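You operate a simulated robot arm through the tools that you are given. There is no shell and no other tool.

Carry out the task below with a simulated robot arm. There is one attempt and no reset: what you move stays moved.

## Task
Fit the 16 mm roller from the lathe's rack in the slide and throw the yellow lever home.
Fine: free the yellow lever first; the old roller goes in the middle socket of the lathe's roller rack.
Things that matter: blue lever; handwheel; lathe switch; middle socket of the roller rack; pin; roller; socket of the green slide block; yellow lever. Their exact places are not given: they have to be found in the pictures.

The check looks at the end state, three seconds after you hand in, the way a careful person would. Anything else that was tipped, shoved, dropped, spilled or broken makes it a failure.

## Robot
A 7-joint arm with a fingered hand on a trunk, on a base that drives. Base frame: it is fixed to the floor where the robot stands at the start and does not move with it; the origin is under the middle of the robot, x ahead of it, y to its left, z up. Units: m, rad, N and s.
With the tool pointing down near the work surface it reaches from about 0.1 to 0.6 m from the robot's upright axis, wherever it stands. Its first joint turns from -2.007 to 2.007 rad. Places, roughly: blue lever [0.5, 0.4, 0.7]; handwheel [0.6, -0.2, 0.9]; lathe switch [0.4, 0.9, 0.6]; middle socket of the roller rack [0.5, -0.5, 0.8]; socket of the green slide block [0.5, 0.2, 0.9]; yellow lever [0.5, 0.1, 0.9]. Payload 3.1 kg.
The tool frame sits at the grasp point between the pads (the TCP): z along the fingers, y along the line on which they close. The tips reach 0.022 m beyond it. Largest opening 0.112 m; the body of the gripper starts 0.06 m behind the TCP. The gripper is a hand of 3 fingers: y runs from the thumb to the fingers, the wrist lies at [0, 0, -0.218] in the tool frame.
Orientation is that of the tool frame in the base frame, as a unit quaternion [x, y, z, w]. With the fingers straight down and closing along the base's y, the tool's x points along the base's -x, its y along +y and its z along -z.

## Interface
- The arm moves only by the tool drive_tool. Its argument "plan" is a list of rows, each a list of 6 numbers: the shift along the tool's x, y, z in units of 50 mm (1.0 is 50 mm), then the turn, a rotation vector about the tool's x, y, z in units of 4 degrees (1.0 is 4 degrees). In form: [[dx, dy, dz, wx, wy, wz], ...]. A call has 1 to 20 rows; each row shifts and turns the commanded pose from where the row before left it, along the tool's axes as they then stand. A call with a number of a shift or a turn outside -1 to 1 is refused whole. Each row takes 0.2 s and may step no farther than 0.05 m and 0.15 rad from the row before; otherwise, the whole call is refused. Where a pose cannot be reached the arm comes as near as it can. A force on the tool above 40 N (or 10 N above the force at the start of the call, whichever is more), or a blocked arm, ends the call early, and 0.2 s more pass. In this call time passes only in rows, and 0.2 s behind the last. The reply holds the time, the measured pose of the TCP, the force on the tool along the base axes, the opening and the grip force, in the units named above and with some noise, with the torque about the TCP (base axes, N m) and any sound that the robot's microphone picked up, and new pictures: "show" is both (left out), scene, wrist or none.
- Cameras (640 x 400 px; columns grow to the right, rows downward): "scene" is now at [-0.0012, 0.1131, 1.6579]; the picture's right is [-0.57, -0.82, 0.00], its down [-0.68, 0.47, -0.56] and it looks along [0.46, -0.32, -0.83] (base axes); focal length 256 px, centre (320, 200). "wrist" rides on the gripper at [0.066, 0.003, -0.08] in the tool frame; the picture's right is [-0.05, 1.00, 0.00], its down [-0.77, -0.04, -0.64] and it looks along [-0.64, -0.03, 0.77] (tool axes); focal length 275 px, centre (320, 200).
- slide_trunk(by): slides the trunk up (or, below 0, down) by that many m; the arm and the scene camera ride with it, the base frame stays. It gives what a move gives, with no picture.
- steer(legs): drives the robot by 1 to 6 legs, each [ahead, left, turn to the left] in m, m and rad, along the robot's own axes; the way and the turn of a leg run together, so that a leg with both is an arc; at most 1.5 m and 3.142 rad a leg. The arm and the cameras ride along, it lands a little off, and it stops where it bumps. It gives what a move gives, and a new picture of the scene camera.
- curl_fingers(finger1, finger2, thumb_bend): sets how far each is bent, from 0 (flat) to 100 (curled in); at 30 the hand is open as for a grip, at 70 the pads meet at the TCP. One left out holds its place. A second passes; each finger stops where it meets its share of the squeeze, and holds until it gets a number again. It is the only way to open and close the hand. It gives what a move gives, with no picture; readings hold the bend of each and the force on the fingers (four entries, about 0 where the hand has none), thumb and palm.
- pan_tilt(pan, tilt): turns the head with the scene camera to pan (to the left, within 2.705 rad either way) and tilt (down, from -0.506 to 1.204), counted from straight ahead of the robot. It gives what a move gives, and a new picture of the scene camera.
- pixel_to_xyz(camera, pixels): there is no depth. For up to 12 entries [column, row, z] of the newest picture of that camera ("zoom" is the newest enlarged one), the place [x, y] in the base frame at which the ray of that pixel passes the height z, good to about 0.002 m. It takes no simulated time.
- zoom(camera, box): a new picture of the part [left, top, right, bottom] of that camera's present view, enlarged. It takes no simulated time.
- sign_off(): hands the job in; it is judged then, once.

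Unless the task says otherwise, let go and move clear before handing in.

The tools are called after "Call:" as a command line: name --pt "numbers of a row" for each row, then --argument value for the rest, lists and objects as JSON in quotes. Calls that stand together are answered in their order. drive_tool: Moves the arm, as the interface text tells. Its arguments: {"type":"object","properties":{"plan":{"type":"array"},"show":{"type":"string","enum":["both","scene","wrist","none"]}},"required":["plan"]} The other tools are called the same way: slide_trunk (by) slides the trunk up or down; curl_fingers (finger1, finger2, thumb_bend) moves the fingers one by one; steer (legs) drives the base; pan_tilt (pan, tilt) turns the head that bears the scene camera; pixel_to_xyz (camera, pixels) gives the place at which the rays of pixels pass given heights; zoom (camera, box) takes an enlarged picture of a part of a camera's view; sign_off () hands the job in.

At the start:

```text
time_s: 0.0
eef_pos: [0.4207, 0.0163, 1.2372]
tool_rot: [-0.001, 1.0, 0.0, 0.0]
contact_force: [0.5, 0.5, -0.1]
moment: [0.0, -0.01, -0.03]
gripper_width: 0.1121
gripper_force: 0.1
shape: jaw
bend: [30.0, 30.0, 30.0]
finger forces: [0.1, 0.0, 0.0, 0.0, 0.0, 0.0]
trunk travel left (down, up): [-0.8, 0.19]
robot x, y, heading: [-0.0014, 0.0026, 0.0]
head pan, tilt: [-0.602, 0.979]
```

scene: 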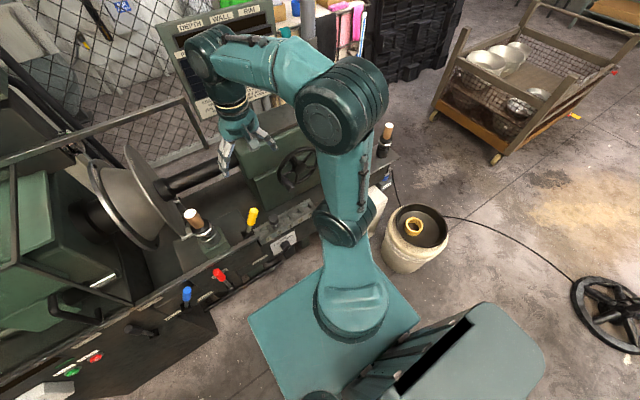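
wrist: 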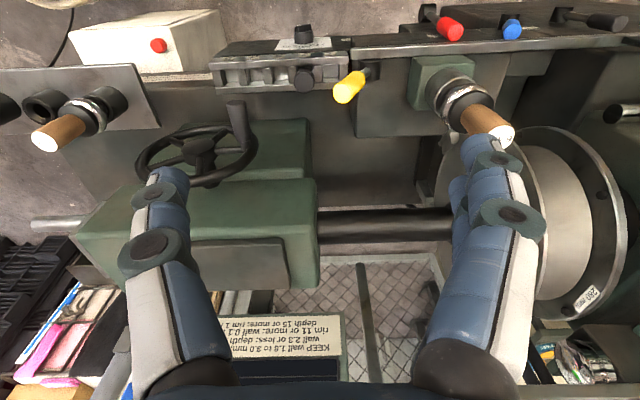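

The wrist picture shows the green slide block with a roller at about (465,105), the yellow lever at (350,88), and the roller rack on the left at about (80,110). I'll zoom in on those parts before I move anything.

Call:
zoom --camera "wrist" --box '[320, 0, 640, 200]'

Call:
zoom --camera "wrist" --box '[0, 0, 320, 200]'

Call:
zoom --camera "scene" --box '[120, 160, 320, 320]'

Call:
zoom --camera "wrist" --box '[200, 280, 420, 400]'

```text
2.00 times, centred on (480, 100) of wrist
```

zoom: 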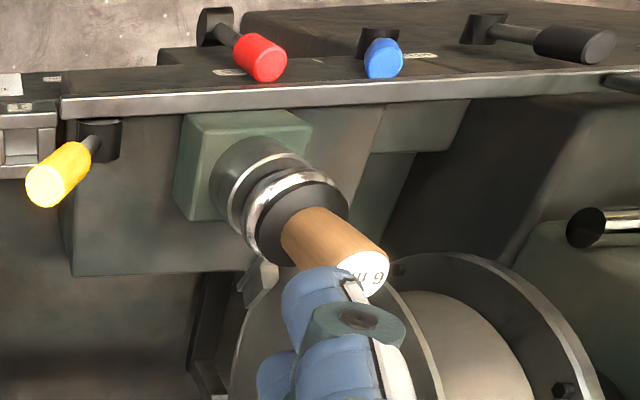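

```text
2.00 times, centred on (160, 100) of wrist
```

zoom: 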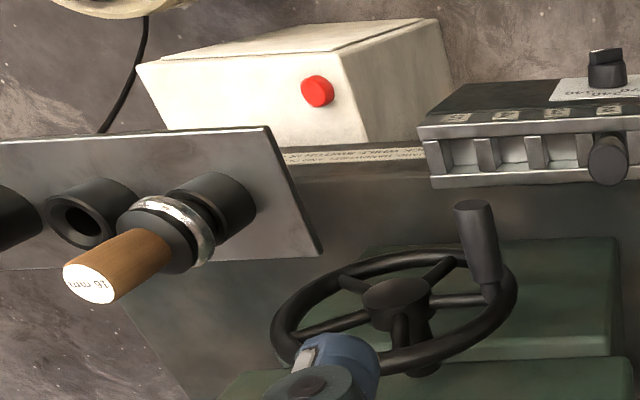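

```text
2.50 times, centred on (220, 240) of scene
```

zoom: 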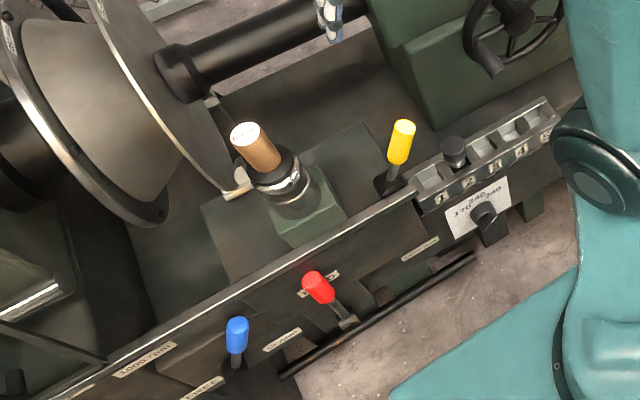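

```text
2.91 times, centred on (310, 340) of wrist
```

zoom: 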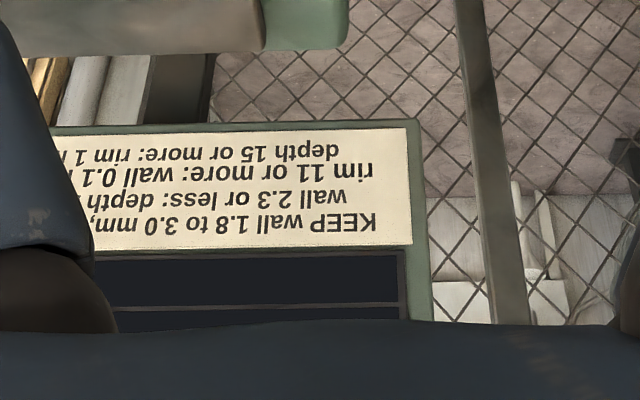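

The roller in the slide is marked about "9 mm" and the one in the rack "16 mm", with the middle rack socket empty. I'll turn the head to read the labels around the levers and look at the lathe switch.

Call:
pan_tilt --pan 0.3 --tilt 0.95

```text
time_s: 1.2
eef_pos: [0.4212, 0.0161, 1.2355]
tool_rot: [0.0, 1.0, 0.0, 0.0]
contact_force: [-0.1, -0.1, 0.7]
moment: [0.03, 0.02, -0.01]
gripper_width: 0.1118
gripper_force: 0.1
shape: jaw
bend: [30.0, 30.0, 30.0]
finger forces: [0.1, 0.0, 0.2, 0.0, 0.1, 0.0]
trunk travel left (down, up): [-0.8, 0.19]
robot x, y, heading: [-0.0032, 0.0029, 0.002]
head pan, tilt: [0.3, 0.949]
```

scene: 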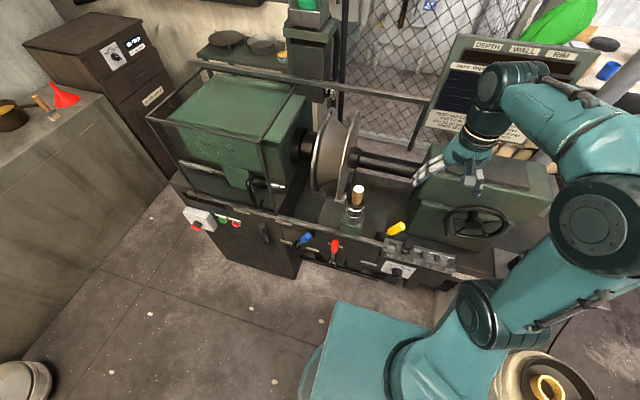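

Call:
zoom --camera "scene" --box '[320, 170, 480, 290]'

Call:
zoom --camera "scene" --box '[160, 170, 340, 290]'

Call:
zoom --camera "scene" --box '[410, 30, 600, 170]'

Call:
zoom --camera "scene" --box '[260, 90, 400, 240]'

```text
3.33 times, centred on (400, 230) of scene
```

zoom: 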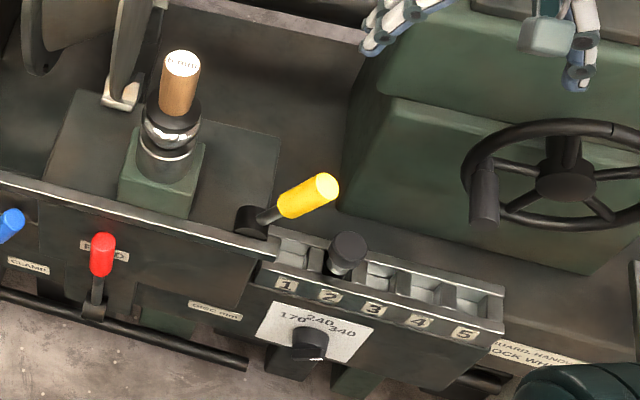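

```text
3.33 times, centred on (250, 230) of scene
```

zoom: 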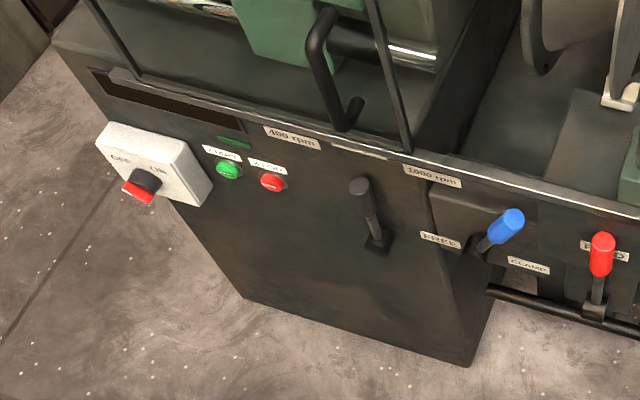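

```text
2.86 times, centred on (505, 100) of scene
```

zoom: 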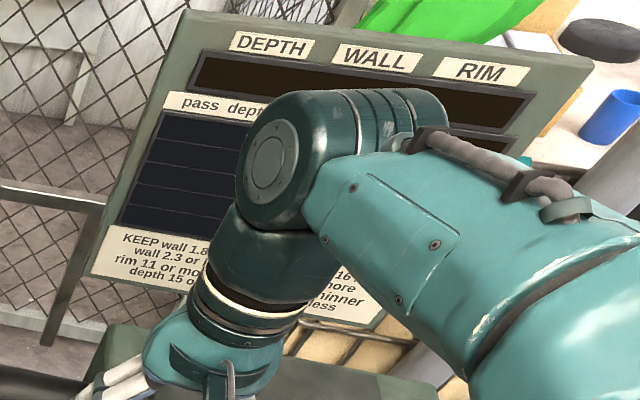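

```text
2.67 times, centred on (330, 165) of scene
```

zoom: 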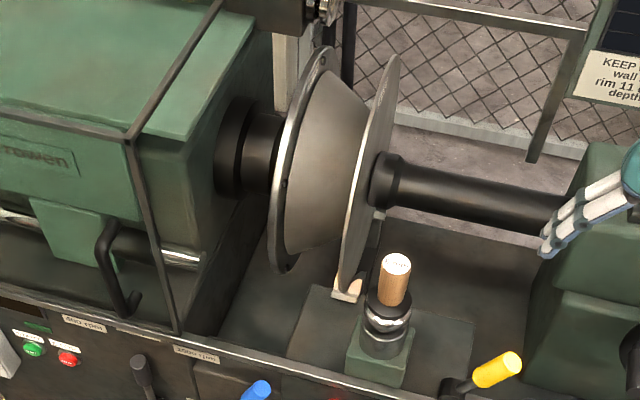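

I'll triangulate the main features from the scene and wrist views: roller top at about scene (358,188), yellow lever tip at about (400,226).

Call:
pixel_to_xyz --camera "scene" --pixels '[[358.5, 189, 0.9], [358.5, 189, 1.0], [358.5, 189, 1.1], [400.6, 225.5, 0.8], [400.6, 225.5, 0.9], [400.6, 225.5, 1.0], [379, 236.6, 0.8], [379, 236.6, 0.9], [408, 245, 0.8], [408, 245, 0.9], [473, 225, 0.9], [473, 225, 1.0]]'

Call:
pixel_to_xyz --camera "wrist" --pixels '[[502, 138, 0.9], [502, 138, 1.0], [502, 138, 1.1], [342, 94, 0.8], [342, 94, 0.9], [342, 94, 1.0], [370, 70, 0.8], [370, 70, 0.9], [303, 30, 0.8], [303, 30, 0.9], [198, 148, 0.9], [198, 148, 1.0]]'

```text
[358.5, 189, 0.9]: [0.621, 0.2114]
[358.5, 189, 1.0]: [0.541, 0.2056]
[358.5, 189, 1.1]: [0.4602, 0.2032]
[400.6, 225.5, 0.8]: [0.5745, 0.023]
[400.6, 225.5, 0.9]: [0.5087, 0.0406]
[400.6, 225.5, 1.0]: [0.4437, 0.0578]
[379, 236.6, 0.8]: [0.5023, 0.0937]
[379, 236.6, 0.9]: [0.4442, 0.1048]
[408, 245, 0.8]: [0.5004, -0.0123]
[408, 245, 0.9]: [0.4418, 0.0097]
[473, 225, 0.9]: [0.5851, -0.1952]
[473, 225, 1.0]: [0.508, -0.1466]
```

```text
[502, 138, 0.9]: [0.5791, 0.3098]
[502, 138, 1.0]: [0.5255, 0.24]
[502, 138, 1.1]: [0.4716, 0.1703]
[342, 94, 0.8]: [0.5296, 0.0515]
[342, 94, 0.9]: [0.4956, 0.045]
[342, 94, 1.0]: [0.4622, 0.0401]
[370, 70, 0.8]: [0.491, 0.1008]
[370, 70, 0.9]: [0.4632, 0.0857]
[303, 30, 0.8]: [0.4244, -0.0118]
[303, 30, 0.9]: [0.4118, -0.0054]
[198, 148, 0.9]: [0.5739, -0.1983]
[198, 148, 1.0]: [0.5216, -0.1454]
```

The roller top is near (0.50, 0.205, 1.05). The yellow lever runs from a pivot near (0.478, 0.096, 0.84) to a tip near (0.485, 0.044, 0.935), so it leans toward −y. I'll bring the wrist camera back and down to see the lever and slide block up close.

Call:
drive_tool --pt "0.39 0.2 0.6 0 0 0" --pt "0.39 0.2 0.6 0 0 0" --pt "0.39 0.2 0.6 0 0 0" --pt "0.39 0.2 0.6 0 0 0" --pt "0.39 0.2 0.6 0 0 0" --show "both"

```text
time_s: 2.4
eef_pos: [0.3223, 0.0689, 1.0853]
tool_rot: [0.0, 1.0, 0.001, 0.0]
contact_force: [0.8, 0.3, -1.0]
moment: [-0.01, -0.02, -0.01]
gripper_width: 0.1118
gripper_force: 0.1
shape: jaw
bend: [30.0, 30.0, 30.0]
finger forces: [0.1, 0.0, 0.1, 0.0, 0.0, 0.0]
trunk travel left (down, up): [-0.8, 0.19]
robot x, y, heading: [-0.0023, -0.0013, 0.002]
head pan, tilt: [0.3, 0.949]
```

scene: 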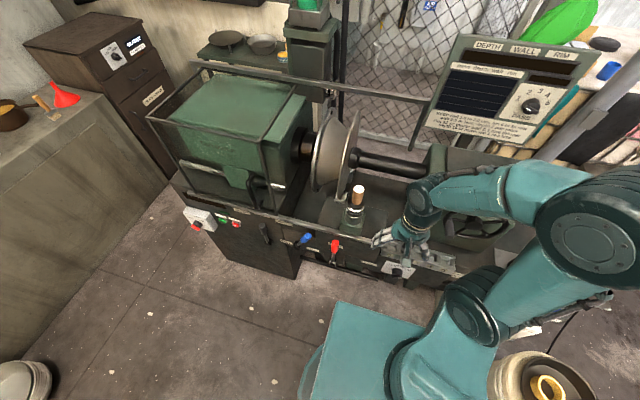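
wrist: 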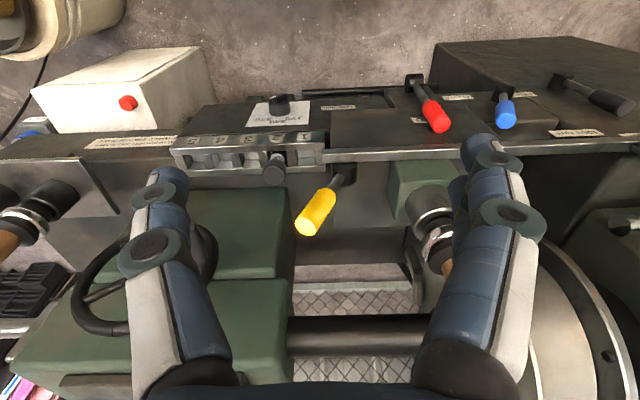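

Call:
zoom --camera "wrist" --box '[240, 120, 480, 270]'

Call:
zoom --camera "wrist" --box '[0, 60, 320, 260]'

Call:
zoom --camera "scene" --box '[420, 30, 600, 150]'

Call:
zoom --camera "wrist" --box '[380, 50, 640, 212]'

```text
2.67 times, centred on (360, 195) of wrist
```

zoom: 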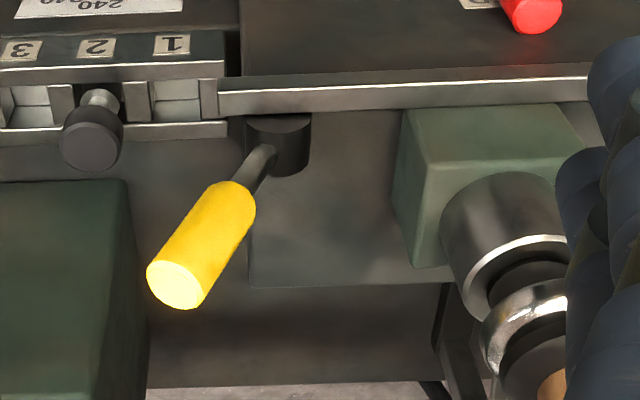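

```text
2.00 times, centred on (160, 160) of wrist
```

zoom: 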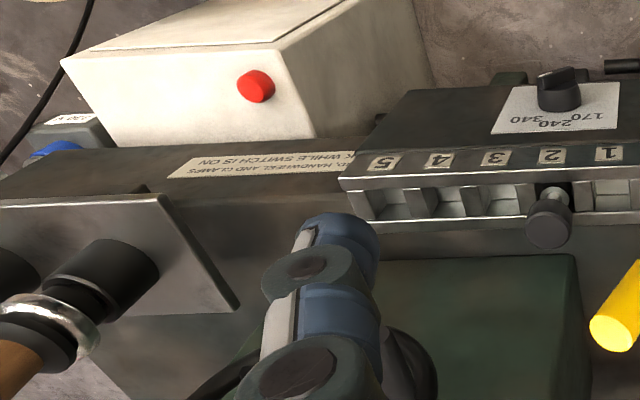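

```text
3.33 times, centred on (510, 90) of scene
```

zoom: 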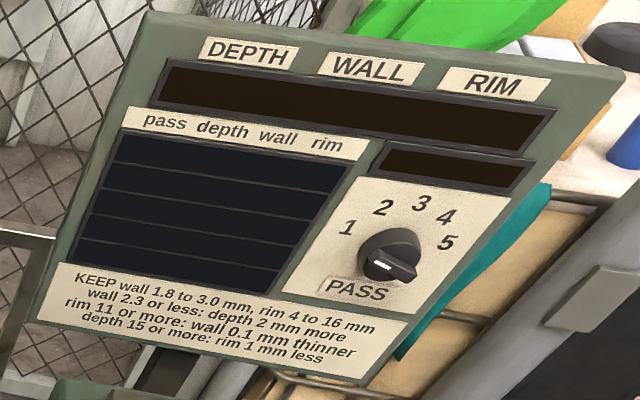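

```text
2.46 times, centred on (510, 131) of wrist
```

zoom: 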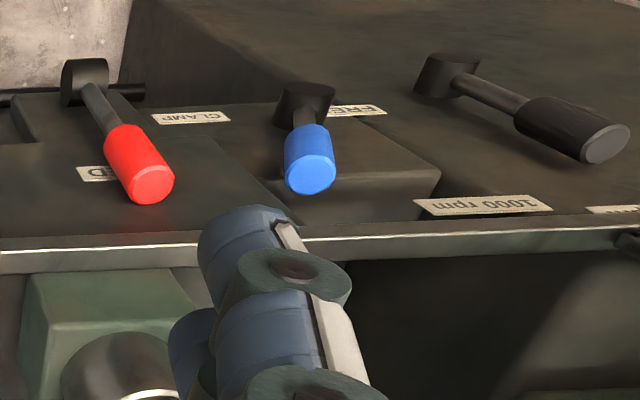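

The label by the stop strip reads "GUARD, HANDWHEEL AND CLAMPS LOCK WHILE SWITCH IS ON". I need to see which way the lathe switch at about (200,218) is set, so I'll zoom in on it.

Call:
zoom --camera "scene" --box '[175, 195, 255, 245]'

Call:
zoom --camera "wrist" --box '[60, 120, 200, 160]'

Call:
pixel_to_xyz --camera "scene" --pixels '[[198, 226, 0.6], [198, 226, 0.7], [305, 238, 0.7], [305, 238, 0.8], [294, 244, 0.7]]'

```text
8.00 times, centred on (215, 220) of scene
```

zoom: 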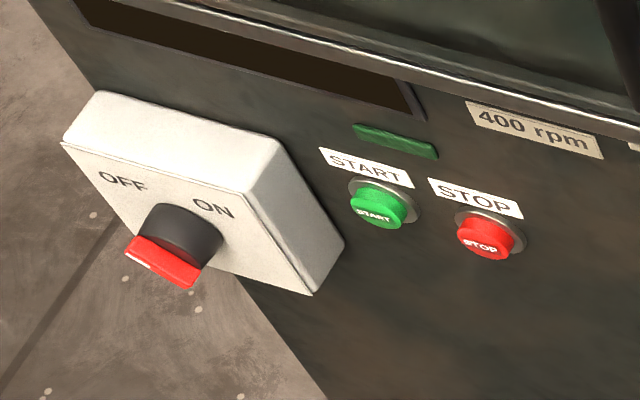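

```text
4.57 times, centred on (130, 140) of wrist
```

zoom: 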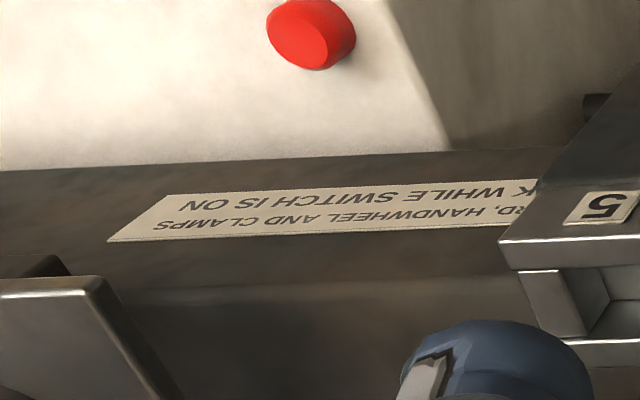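

```text
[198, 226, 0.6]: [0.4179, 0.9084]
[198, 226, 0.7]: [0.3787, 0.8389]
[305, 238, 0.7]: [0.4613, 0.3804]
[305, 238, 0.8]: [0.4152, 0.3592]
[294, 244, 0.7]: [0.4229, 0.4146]
```

Call:
zoom --camera "scene" --box '[182, 208, 214, 228]'

Call:
zoom --camera "wrist" --box '[240, 80, 330, 136]'

```text
16.00 times, centred on (198, 218) of scene
```

zoom: 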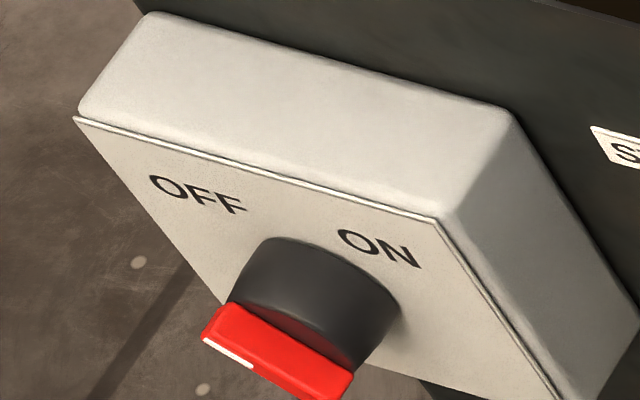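

```text
7.11 times, centred on (285, 108) of wrist
```

zoom: 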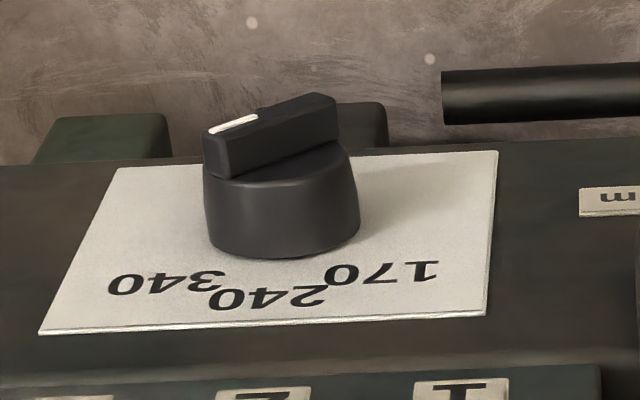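

The switch's white mark points to OFF, so the clamps should be free to move. Next I'll move the wrist camera behind the slide roller to see the disc clearance and measure the roller.

Call:
drive_tool --pt "0.3 0.5 -0.6 0 0 0" --pt "0.3 0.6 -0.6 0 0 0" --pt "0.3 0.6 -0.55 0 0 0" --pt "0.3 0.6 -0.55 0 0 0" --pt "0.3 0.4 0 0 0 0" --show "both"

```text
time_s: 3.6
eef_pos: [0.2469, 0.2027, 1.203]
tool_rot: [0.0, 1.0, -0.002, 0.0]
contact_force: [0.0, 0.6, -0.5]
moment: [0.01, 0.0, -0.04]
gripper_width: 0.112
gripper_force: 0.1
shape: jaw
bend: [30.0, 30.0, 30.0]
finger forces: [0.0, 0.0, 0.1, 0.1, 0.0, 0.0]
trunk travel left (down, up): [-0.8, 0.19]
robot x, y, heading: [-0.0012, -0.0002, -0.002]
head pan, tilt: [0.3, 0.949]
```

scene: 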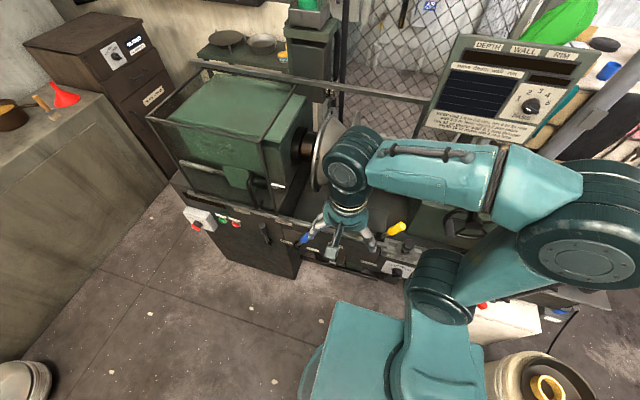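
wrist: 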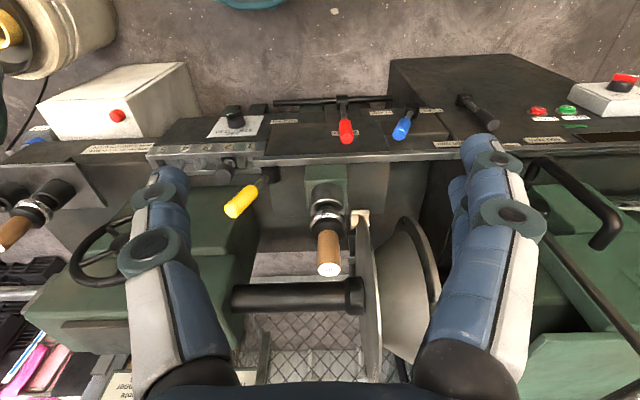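

Call:
zoom --camera "wrist" --box '[220, 140, 440, 290]'

Call:
zoom --camera "wrist" --box '[330, 60, 460, 160]'

Call:
zoom --camera "wrist" --box '[0, 100, 160, 270]'

```text
2.67 times, centred on (330, 215) of wrist
```

zoom: 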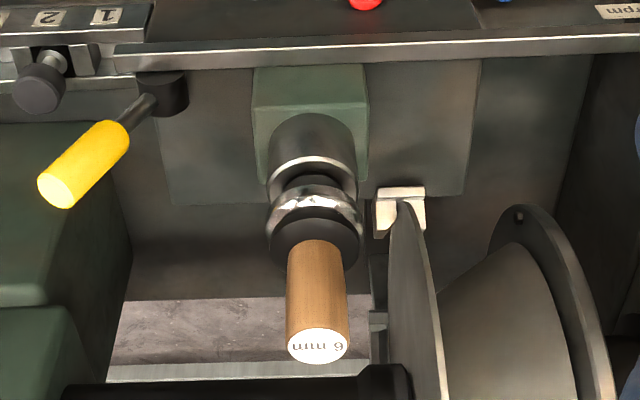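

```text
4.00 times, centred on (395, 110) of wrist
```

zoom: 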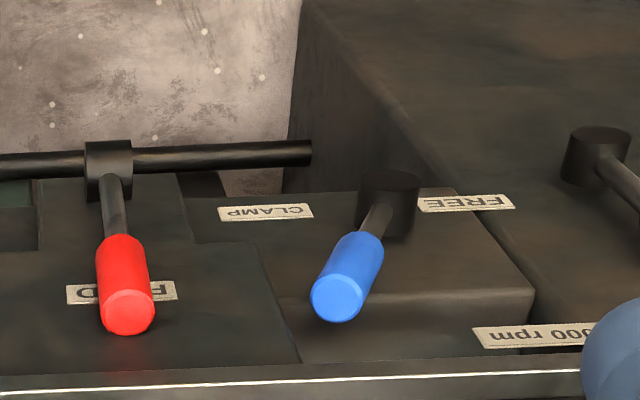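

```text
2.35 times, centred on (80, 185) of wrist
```

zoom: 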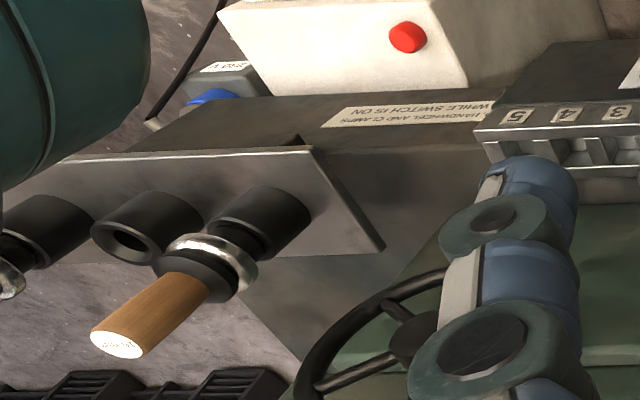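

Call:
pixel_to_xyz --camera "wrist" --pixels '[[329.2, 269.4, 1.0], [329.2, 269.4, 1.03], [329.2, 269.4, 1.05], [329.2, 269.4, 1.07], [317.8, 269.4, 1.05], [340.6, 269.4, 1.05], [310.5, 233, 0.98], [345, 233, 0.98], [232, 212, 0.93], [232, 212, 0.94], [362, 216, 0.95], [360, 236, 0.97]]'

Call:
pixel_to_xyz --camera "wrist" --pixels '[[325, 191, 0.9], [325, 191, 0.88], [325, 191, 0.92], [304, 178, 0.88], [349, 178, 0.88], [306, 164, 0.88], [347, 164, 0.88], [273, 174, 0.85], [273, 174, 0.87], [375, 300, 1.0], [364, 290, 1.0], [350, 290, 0.95]]'

```text
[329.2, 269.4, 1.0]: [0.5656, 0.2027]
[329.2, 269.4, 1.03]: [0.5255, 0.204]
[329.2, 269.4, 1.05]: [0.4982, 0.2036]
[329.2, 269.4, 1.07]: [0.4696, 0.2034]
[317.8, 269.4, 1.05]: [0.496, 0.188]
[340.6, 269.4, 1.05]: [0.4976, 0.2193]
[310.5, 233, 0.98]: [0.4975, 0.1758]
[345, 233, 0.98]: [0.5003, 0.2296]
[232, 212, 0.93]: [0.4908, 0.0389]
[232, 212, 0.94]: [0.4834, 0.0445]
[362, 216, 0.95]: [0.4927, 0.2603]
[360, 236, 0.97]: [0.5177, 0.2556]
```

```text
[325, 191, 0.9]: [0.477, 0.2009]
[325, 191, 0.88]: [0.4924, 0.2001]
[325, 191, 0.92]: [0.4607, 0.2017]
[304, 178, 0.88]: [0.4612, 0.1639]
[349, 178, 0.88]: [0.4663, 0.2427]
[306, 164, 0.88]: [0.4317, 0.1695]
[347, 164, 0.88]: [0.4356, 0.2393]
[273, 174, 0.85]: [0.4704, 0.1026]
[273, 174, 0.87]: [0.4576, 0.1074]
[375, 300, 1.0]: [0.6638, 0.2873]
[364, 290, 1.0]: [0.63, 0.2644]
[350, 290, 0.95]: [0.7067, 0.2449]
```

Call:
pixel_to_xyz --camera "scene" --pixels '[[350.6, 157.5, 0.9], [350.6, 157.5, 1.0], [358, 110.6, 1.0], [358, 110.6, 1.1], [339.4, 202.5, 0.9], [339.4, 202.5, 1.0], [341, 198.6, 0.9]]'

Call:
pixel_to_xyz --camera "wrist" --pixels '[[357, 295, 0.95], [357, 295, 1.0], [357, 295, 1.05], [358, 218, 0.85], [358, 218, 0.9], [362, 212, 0.85], [362, 212, 0.9], [378, 370, 1.1], [378, 370, 1.15], [362, 250, 0.9], [362, 250, 0.95], [362, 250, 1.0]]'

```text
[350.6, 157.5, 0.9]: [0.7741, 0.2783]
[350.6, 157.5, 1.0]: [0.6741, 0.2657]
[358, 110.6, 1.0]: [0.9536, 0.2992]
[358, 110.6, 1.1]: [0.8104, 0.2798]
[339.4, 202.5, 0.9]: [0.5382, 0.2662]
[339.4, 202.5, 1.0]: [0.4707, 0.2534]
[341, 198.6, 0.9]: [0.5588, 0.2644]
```

```text
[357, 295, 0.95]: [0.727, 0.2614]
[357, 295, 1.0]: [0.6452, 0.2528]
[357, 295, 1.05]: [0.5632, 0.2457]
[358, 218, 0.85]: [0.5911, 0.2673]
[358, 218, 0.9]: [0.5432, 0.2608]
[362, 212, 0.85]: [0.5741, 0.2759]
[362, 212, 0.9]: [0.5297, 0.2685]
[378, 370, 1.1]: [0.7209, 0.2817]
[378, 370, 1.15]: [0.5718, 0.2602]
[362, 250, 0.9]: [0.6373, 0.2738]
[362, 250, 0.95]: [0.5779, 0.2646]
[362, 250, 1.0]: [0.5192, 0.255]
```

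Call:
pixel_to_xyz --camera "wrist" --pixels '[[225, 173, 0.84], [225, 173, 0.87], [225, 173, 0.9], [229, 162, 0.84], [229, 162, 0.87], [258, 187, 0.87], [258, 187, 0.89], [240, 199, 0.9], [234, 205, 0.92], [229, 216, 0.92]]'

Call:
pixel_to_xyz --camera "scene" --pixels '[[408, 245, 0.84], [408, 245, 0.87], [408, 245, 0.9], [396, 229, 0.92], [385, 234, 0.87], [385, 234, 0.89]]'

Call:
zoom --camera "wrist" --box '[200, 140, 300, 220]'

```text
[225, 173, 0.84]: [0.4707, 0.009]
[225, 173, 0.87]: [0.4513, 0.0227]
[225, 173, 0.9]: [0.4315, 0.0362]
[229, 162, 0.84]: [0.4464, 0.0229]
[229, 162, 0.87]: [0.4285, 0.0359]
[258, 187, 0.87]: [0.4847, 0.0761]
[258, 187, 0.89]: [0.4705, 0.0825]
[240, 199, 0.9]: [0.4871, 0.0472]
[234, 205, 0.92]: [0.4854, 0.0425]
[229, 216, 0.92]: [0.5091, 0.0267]
```

```text
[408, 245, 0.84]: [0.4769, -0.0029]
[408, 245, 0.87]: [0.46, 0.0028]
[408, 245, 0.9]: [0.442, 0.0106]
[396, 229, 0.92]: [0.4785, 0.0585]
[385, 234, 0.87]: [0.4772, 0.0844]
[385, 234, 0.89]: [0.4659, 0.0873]
```

```text
5.00 times, centred on (250, 180) of wrist
```

zoom: 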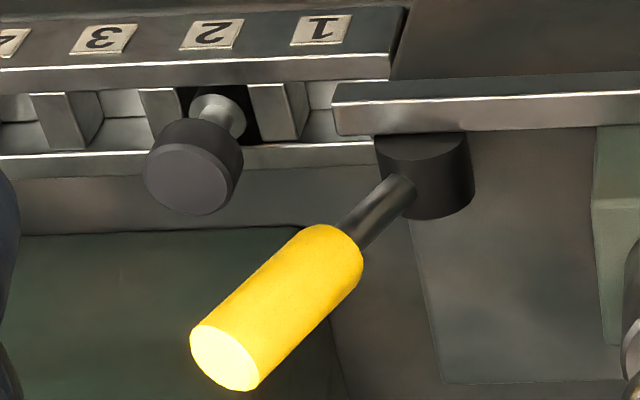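

The slide roller's handle runs from about z 0.99 to 1.05, is 31 mm thick, and sits close to the disc, which is at y ≈ 0.265. I'll turn the hand 90° so it closes along x, which clears the disc and also suits pinching the yellow lever.

Call:
drive_tool --pt "0 0 0 0 0 -1" --pt "0 0 0 0 0 -1" --pt "0 0 0 0 0 -1" --pt "0 0 0 0 0 -1" --pt "0 0 0 0 0 -1" --pt "0 0 0 0 0 -1" --pt "0 0 0 0 0 -1" --pt "0 0 0 0 0 -1" --pt "0 0 0 0 0 -1" --pt "0 0 0 0 0 -1" --pt "0 0 0 0 0 -1" --pt "0 0 0 0 0 -1" --pt "0 0 0 0 0 -1" --pt "0 0 0 0 0 -1" --pt "0 0 0 0 0 -1" --pt "0 0 0 0 0 -1" --pt "0 0 0 0 0 -1" --pt "0 0 0 0 0 -1" --pt "0 0 0 0 0 -1" --pt "0 0 0 0 0 -1" --show "both"

```text
time_s: 7.8
eef_pos: [0.248, 0.2002, 1.2023]
tool_rot: [-0.643, 0.766, 0.0, -0.001]
contact_force: [-0.3, 0.4, -0.4]
moment: [-0.02, -0.02, 0.01]
gripper_width: 0.1119
gripper_force: 0.0
shape: jaw
bend: [30.0, 30.0, 30.0]
finger forces: [0.1, 0.1, 0.1, 0.0, 0.0, 0.0]
trunk travel left (down, up): [-0.8, 0.19]
robot x, y, heading: [-0.0016, 0.0012, 0.005]
head pan, tilt: [0.3, 0.949]
```

scene: 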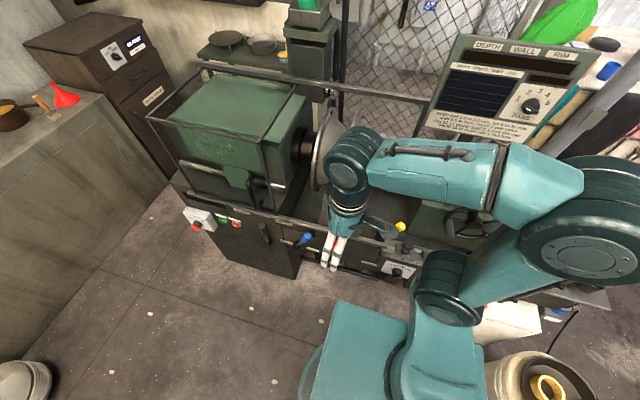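
wrist: 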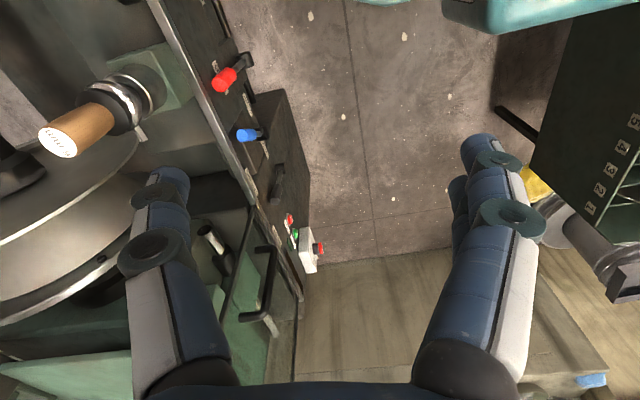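

Call:
pixel_to_xyz --camera "scene" --pixels '[[406, 231.5, 0.75], [406, 231.5, 0.8], [406, 231.5, 0.85], [421, 198.5, 0.85], [421, 198.5, 0.9], [421, 198.5, 0.95], [421, 198.5, 1.0]]'

Call:
drive_tool --pt "0 0 0 0 0 -1" --pt "0 0 0 0 0 -1" --pt "0 0 0 0 0 -0.5" --show "none"

Call:
curl_fingers --finger1 70 --finger2 70 --thumb_bend 70

```text
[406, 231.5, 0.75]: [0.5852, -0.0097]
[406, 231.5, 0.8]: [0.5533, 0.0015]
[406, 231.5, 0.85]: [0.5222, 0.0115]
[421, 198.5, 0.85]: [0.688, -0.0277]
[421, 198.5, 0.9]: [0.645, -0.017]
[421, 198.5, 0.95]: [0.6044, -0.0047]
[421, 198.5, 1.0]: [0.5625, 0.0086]
```

```text
time_s: 8.6
eef_pos: [0.2472, 0.2017, 1.2012]
tool_rot: [0.708, -0.706, -0.001, 0.0]
contact_force: [-0.4, -0.2, 0.2]
moment: [0.01, -0.05, 0.02]
gripper_width: 0.1118
gripper_force: 0.1
shape: jaw
bend: [30.0, 30.0, 30.0]
finger forces: [0.0, 0.0, 0.0, 0.0, 0.0, 0.0]
trunk travel left (down, up): [-0.8, 0.19]
robot x, y, heading: [0.0004, 0.0005, -0.001]
head pan, tilt: [0.3, 0.949]
```

```text
time_s: 9.6
eef_pos: [0.2473, 0.2009, 1.2017]
tool_rot: [-0.707, 0.707, 0.0, 0.0]
contact_force: [-0.6, 0.4, -0.6]
moment: [-0.01, 0.02, 0.0]
gripper_width: 0.003
gripper_force: 0.1
shape: fingers
bend: [70.0, 70.0, 70.0]
finger forces: [0.1, 0.0, 0.0, 0.1, 0.1, 0.0]
trunk travel left (down, up): [-0.8, 0.19]
robot x, y, heading: [-0.0021, 0.0009, 0.003]
head pan, tilt: [0.3, 0.949]
```

The hand now closes along x (thumb toward +x). I'll half-open it, move over to above the yellow lever tip at a safe height, then look again.

Call:
curl_fingers --finger1 42 --finger2 42 --thumb_bend 42

Call:
drive_tool --pt "0.85 0 0 0 0 0" --pt "0.85 0 0 0 0 0" --pt "0.85 0 0 0 0 0" --pt "0.85 0 0 0 0 0" --pt "0 -0.8 0.3 0 0 0" --pt "0 -0.8 0.3 0 0 0" --pt "0 -0.8 0.3 0 0 0" --pt "0 -0.8 0.3 0 0 0" --pt "0 -0.8 0.3 0 0 0" --pt "0 -0.7 0.3 0 0 0" --show "both"

```text
time_s: 10.6
eef_pos: [0.2488, 0.2009, 1.2013]
tool_rot: [-0.707, 0.707, 0.0, 0.0]
contact_force: [1.1, -0.3, 0.0]
moment: [0.03, -0.01, 0.01]
gripper_width: 0.0772
gripper_force: 0.1
shape: fingers
bend: [42.0, 42.0, 42.0]
finger forces: [0.0, 0.0, 0.0, 0.0, 0.0, 0.0]
trunk travel left (down, up): [-0.8, 0.19]
robot x, y, heading: [-0.0011, -0.0016, -0.002]
head pan, tilt: [0.3, 0.949]
```

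```text
time_s: 12.8
eef_pos: [0.4866, 0.0328, 1.111]
tool_rot: [0.707, -0.707, 0.0, 0.001]
contact_force: [-0.6, -0.2, -0.5]
moment: [-0.02, 0.04, 0.03]
gripper_width: 0.0776
gripper_force: 0.0
shape: fingers
bend: [42.0, 42.0, 42.0]
finger forces: [0.1, 0.0, 0.0, 0.1, 0.1, 0.0]
trunk travel left (down, up): [-0.8, 0.19]
robot x, y, heading: [-0.001, 0.0006, 0.002]
head pan, tilt: [0.3, 0.949]
```

scene: 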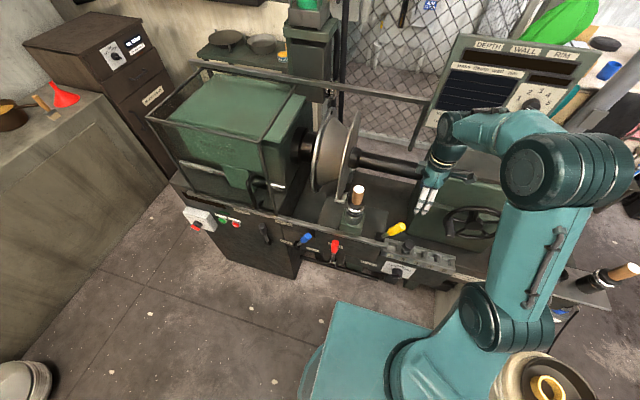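
wrist: 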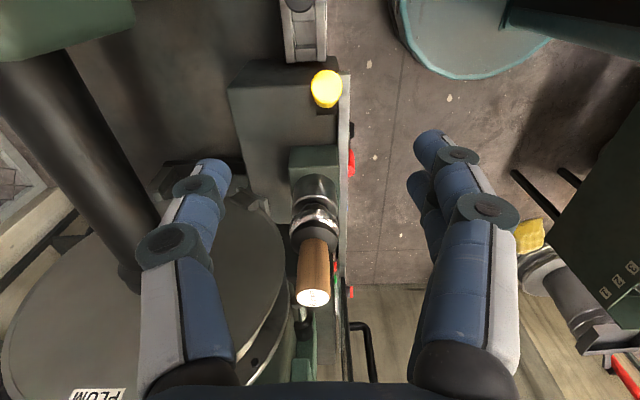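

Call:
pixel_to_xyz --camera "wrist" --pixels '[[326, 88, 0.92], [326, 88, 0.935], [326, 88, 0.95], [312, 299, 1.05], [297, 299, 1.05], [328, 299, 1.05], [315, 10, 0.84], [293, 228, 0.97], [337, 228, 0.97], [250, 90, 0.83]]'

Call:
zoom --camera "wrist" --box '[200, 0, 440, 150]'

Call:
zoom --camera "wrist" --box '[240, 150, 380, 330]'

Call:
zoom --camera "scene" --box '[540, 230, 640, 330]'

```text
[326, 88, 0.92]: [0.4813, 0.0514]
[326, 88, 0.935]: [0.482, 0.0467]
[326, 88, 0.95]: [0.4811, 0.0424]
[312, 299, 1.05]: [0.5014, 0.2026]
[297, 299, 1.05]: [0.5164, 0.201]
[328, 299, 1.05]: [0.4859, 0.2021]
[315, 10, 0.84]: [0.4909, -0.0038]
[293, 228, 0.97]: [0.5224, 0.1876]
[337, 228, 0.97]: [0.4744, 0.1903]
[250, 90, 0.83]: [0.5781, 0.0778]
```

```text
2.67 times, centred on (320, 75) of wrist
```

zoom: 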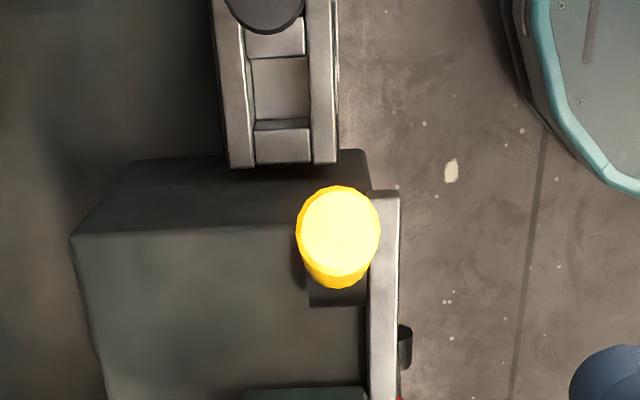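

```text
2.22 times, centred on (310, 240) of wrist
```

zoom: 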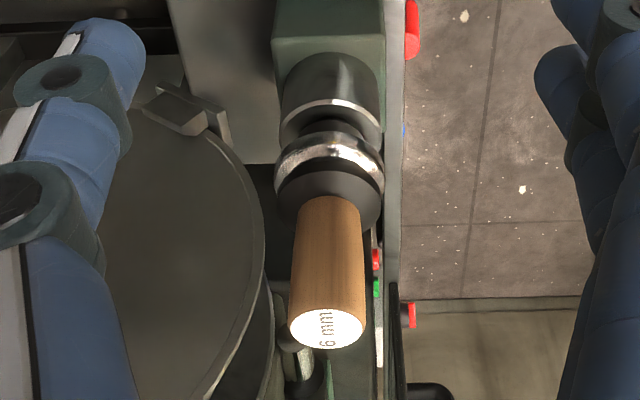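

```text
4.00 times, centred on (590, 280) of scene
```

zoom: 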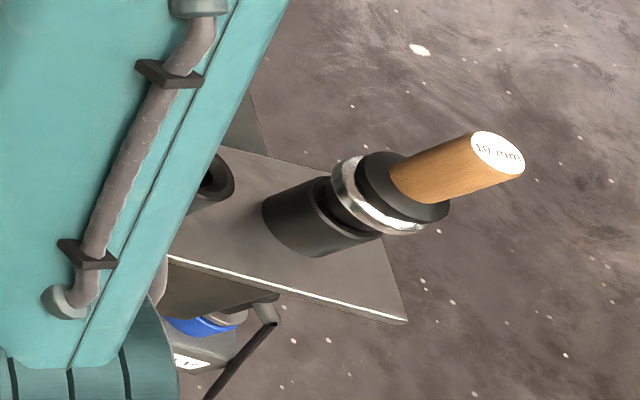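

The 9 mm roller's position is confirmed at about (0.50, 0.203, 1.05), and the lever tip at about (0.482, 0.044, 0.94). I'll tilt the hand 15° toward the lever's lean and come down along it.

Call:
drive_tool --pt "0.2 0.04 0 0 -1 0" --pt "0.2 0.04 0 0 -1 0" --pt "0.2 0 0 0 -1 0" --pt "0 0 0 0 -0.75 0" --pt "0 0 0.6 0 0 0" --pt "0 0 0.6 0 0 0" --pt "0 0 0.6 0 0 0" --pt "0 0 0.6 0 0 0" --show "both"

```text
time_s: 14.6
eef_pos: [0.4912, 0.0234, 0.9984]
tool_rot: [-0.701, 0.706, 0.072, 0.072]
contact_force: [0.7, -0.4, 0.5]
moment: [0.01, -0.02, -0.02]
gripper_width: 0.0777
gripper_force: 0.1
shape: fingers
bend: [42.0, 42.0, 42.0]
finger forces: [0.1, 0.1, 0.0, 0.1, 0.0, 0.0]
out of reach, approached as far as the arm can: row 3, 4
trunk travel left (down, up): [-0.8, 0.19]
robot x, y, heading: [0.0028, -0.0002, -0.001]
head pan, tilt: [0.3, 0.949]
```

scene: 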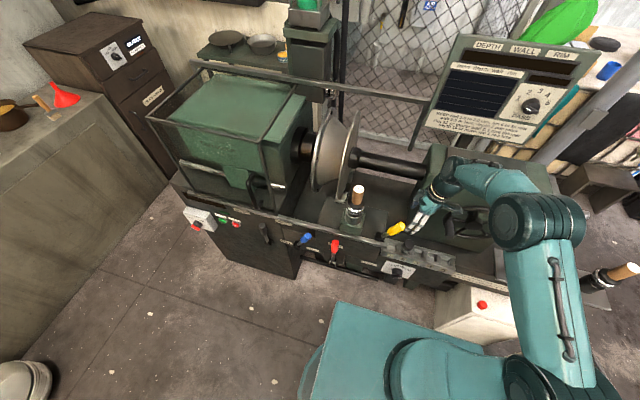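
wrist: 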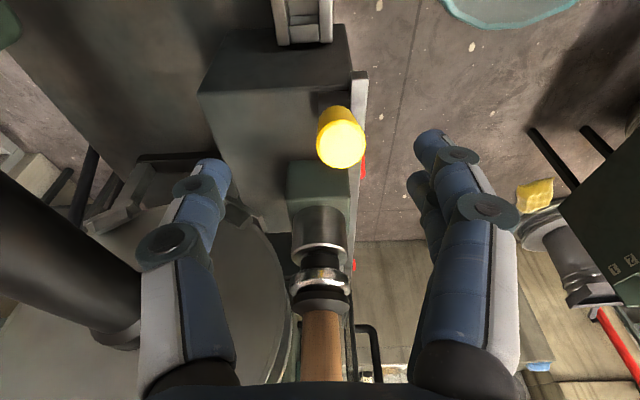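

Call:
drive_tool --pt "-0.25 0 0.2 0 0 0" --pt "0 0 0.4 0 0 0" --show "wrist"

```text
time_s: 15.2
eef_pos: [0.4917, 0.0406, 0.9699]
tool_rot: [-0.702, 0.705, 0.072, 0.072]
contact_force: [0.4, 0.1, -0.2]
moment: [-0.01, -0.01, -0.01]
gripper_width: 0.0774
gripper_force: 0.1
shape: fingers
bend: [42.0, 42.0, 42.0]
finger forces: [0.0, 0.0, 0.0, 0.1, 0.0, 0.1]
trunk travel left (down, up): [-0.8, 0.19]
robot x, y, heading: [-0.0009, -0.0015, 0.001]
head pan, tilt: [0.3, 0.949]
```

wrist: 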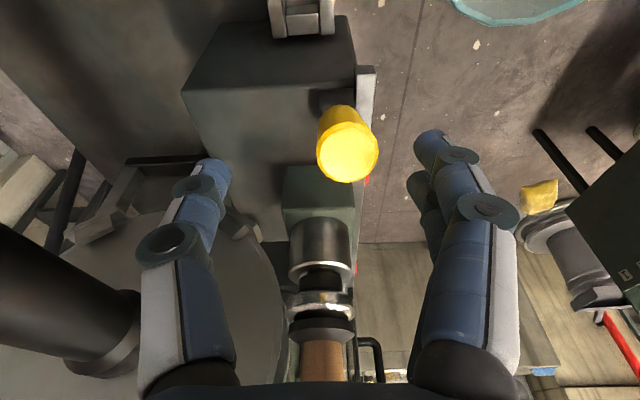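

Call:
drive_tool --pt "-0.03 0.18 0.2 0 0 0" --pt "0 0 0.43 0 0 0" --pt "0 0 0.43 0 0 0" --show "wrist"

```text
time_s: 16.0
eef_pos: [0.482, 0.0534, 0.9176]
tool_rot: [-0.701, 0.706, 0.072, 0.071]
contact_force: [0.5, 0.9, -0.8]
moment: [0.0, -0.03, -0.02]
gripper_width: 0.0776
gripper_force: 0.0
shape: fingers
bend: [42.0, 42.0, 42.0]
finger forces: [0.0, 0.1, 0.1, 0.0, 0.0, 0.1]
trunk travel left (down, up): [-0.8, 0.19]
robot x, y, heading: [0.0004, -0.0001, -0.0]
head pan, tilt: [0.3, 0.949]
```

wrist: 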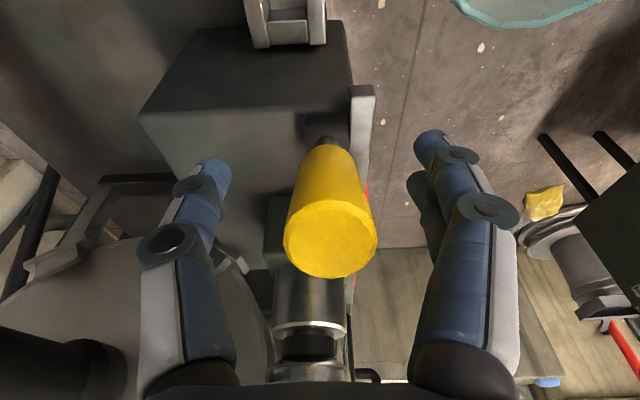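

The lever handle sits between the fingers, with its tip end at (330,238). I'll centre by 3 mm and close gently on it.

Call:
drive_tool --pt "0 0.05 0 0 0 0" --show "none"

Call:
curl_fingers --finger1 59 --finger2 59 --thumb_bend 59

```text
time_s: 16.4
eef_pos: [0.4808, 0.0542, 0.919]
tool_rot: [-0.701, 0.706, 0.072, 0.072]
contact_force: [-0.3, 0.3, -0.2]
moment: [-0.01, 0.01, 0.02]
gripper_width: 0.0774
gripper_force: 0.2
shape: fingers
bend: [42.0, 42.0, 42.0]
finger forces: [0.0, 0.0, 0.0, 0.0, 0.0, 0.0]
trunk travel left (down, up): [-0.8, 0.19]
robot x, y, heading: [-0.0011, -0.0001, -0.001]
head pan, tilt: [0.3, 0.949]
```

```text
time_s: 17.4
eef_pos: [0.4802, 0.0539, 0.919]
tool_rot: [-0.701, 0.705, 0.072, 0.072]
contact_force: [0.0, 0.4, 0.1]
moment: [0.0, -0.02, -0.01]
gripper_width: 0.0305
gripper_force: 0.1
shape: fingers
bend: [59.0, 59.0, 59.0]
finger forces: [0.0, 0.0, 0.1, 0.1, 0.0, 0.1]
trunk travel left (down, up): [-0.8, 0.19]
robot x, y, heading: [-0.0019, -0.0029, -0.001]
head pan, tilt: [0.3, 0.949]
```

Call:
curl_fingers --finger1 63 --finger2 63 --thumb_bend 63

Call:
zoom --camera "wrist" --box '[160, 100, 480, 300]'

```text
time_s: 18.4
eef_pos: [0.4803, 0.0528, 0.917]
tool_rot: [-0.701, 0.706, 0.073, 0.072]
contact_force: [0.4, -0.2, -0.8]
moment: [-0.01, -0.02, -0.02]
gripper_width: 0.0218
gripper_force: 1.2
shape: fingers
bend: [63.0, 60.0, 62.0]
finger forces: [0.0, 1.4, 0.0, 0.0, 1.2, 0.0]
trunk travel left (down, up): [-0.8, 0.19]
robot x, y, heading: [-0.0008, -0.0008, -0.002]
head pan, tilt: [0.3, 0.949]
```

```text
2.00 times, centred on (320, 200) of wrist
```

zoom: 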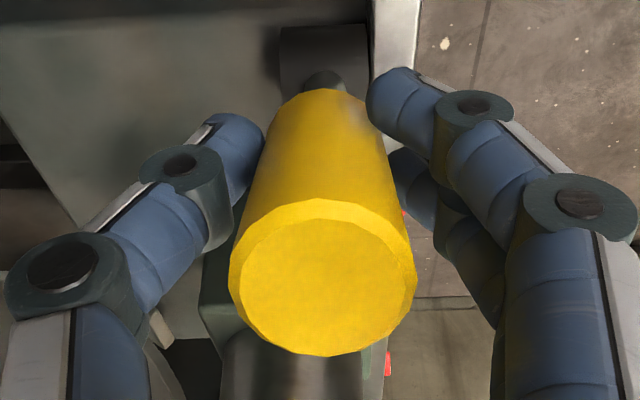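

Finger 2 and the thumb are touching the lever with about 1.3 N, while finger 1 isn't yet. I'll squeeze a little more.

Call:
curl_fingers --finger1 68 --finger2 66 --thumb_bend 66

Call:
zoom --camera "wrist" --box '[160, 100, 480, 300]'

```text
time_s: 19.4
eef_pos: [0.4789, 0.0536, 0.919]
tool_rot: [-0.701, 0.706, 0.072, 0.072]
contact_force: [-1.2, -1.1, -1.2]
moment: [-0.03, 0.03, -0.01]
gripper_width: 0.0185
gripper_force: 3.4
shape: fingers
bend: [65.0, 61.0, 64.0]
finger forces: [1.6, 2.9, 0.0, 0.0, 3.8, 0.0]
trunk travel left (down, up): [-0.8, 0.19]
robot x, y, heading: [-0.0015, -0.0028, 0.001]
head pan, tilt: [0.3, 0.949]
```

```text
2.00 times, centred on (320, 200) of wrist
```

zoom: 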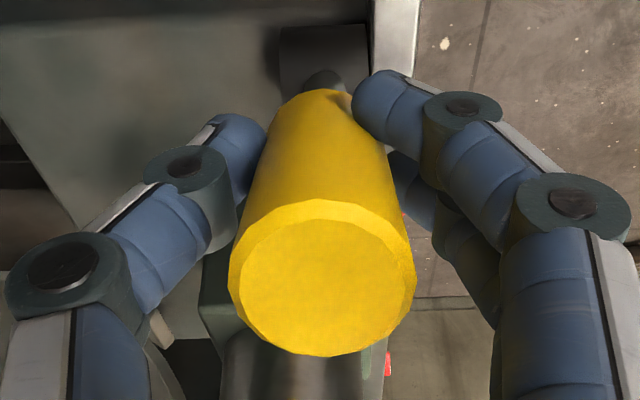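

All three fingers now hold the lever. I'll swing it toward +y along its arc in small steps and watch the forces.

Call:
drive_tool --pt "-0.115 0 -0.034 0 0 0" --pt "-0.117 0 -0.026 0 0 0" --pt "-0.119 0 -0.018 0 0 0" --pt "-0.12 0 -0.01 0 0 0" --show "both"

```text
time_s: 20.4
eef_pos: [0.4795, 0.0769, 0.9278]
tool_rot: [-0.702, 0.705, 0.072, 0.071]
contact_force: [-0.8, -1.4, -4.0]
moment: [-0.07, 0.02, -0.01]
gripper_width: 0.0183
gripper_force: 5.0
shape: fingers
bend: [65.0, 61.0, 64.0]
finger forces: [3.0, 2.8, 0.0, 0.1, 3.7, 0.0]
trunk travel left (down, up): [-0.8, 0.19]
robot x, y, heading: [0.0027, 0.0018, -0.001]
head pan, tilt: [0.3, 0.949]
```

scene: 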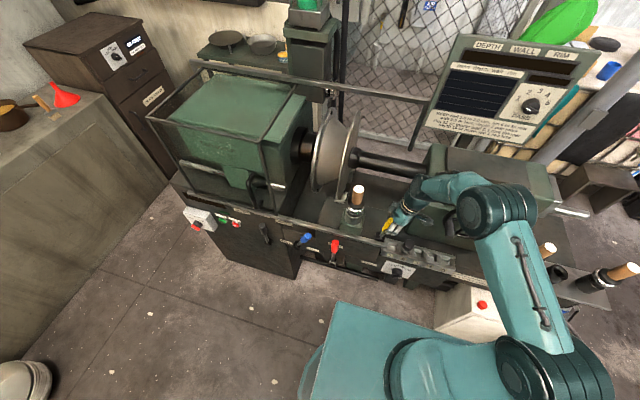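
wrist: 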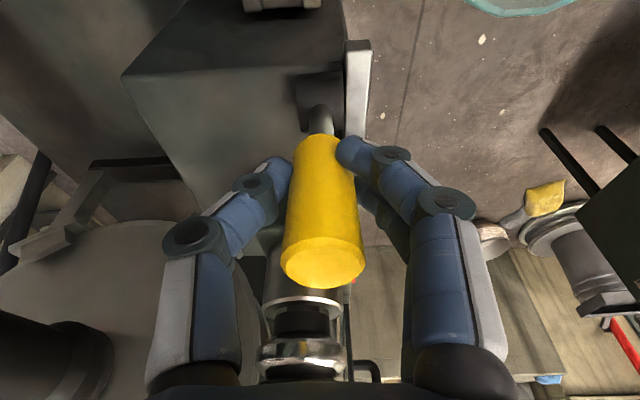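

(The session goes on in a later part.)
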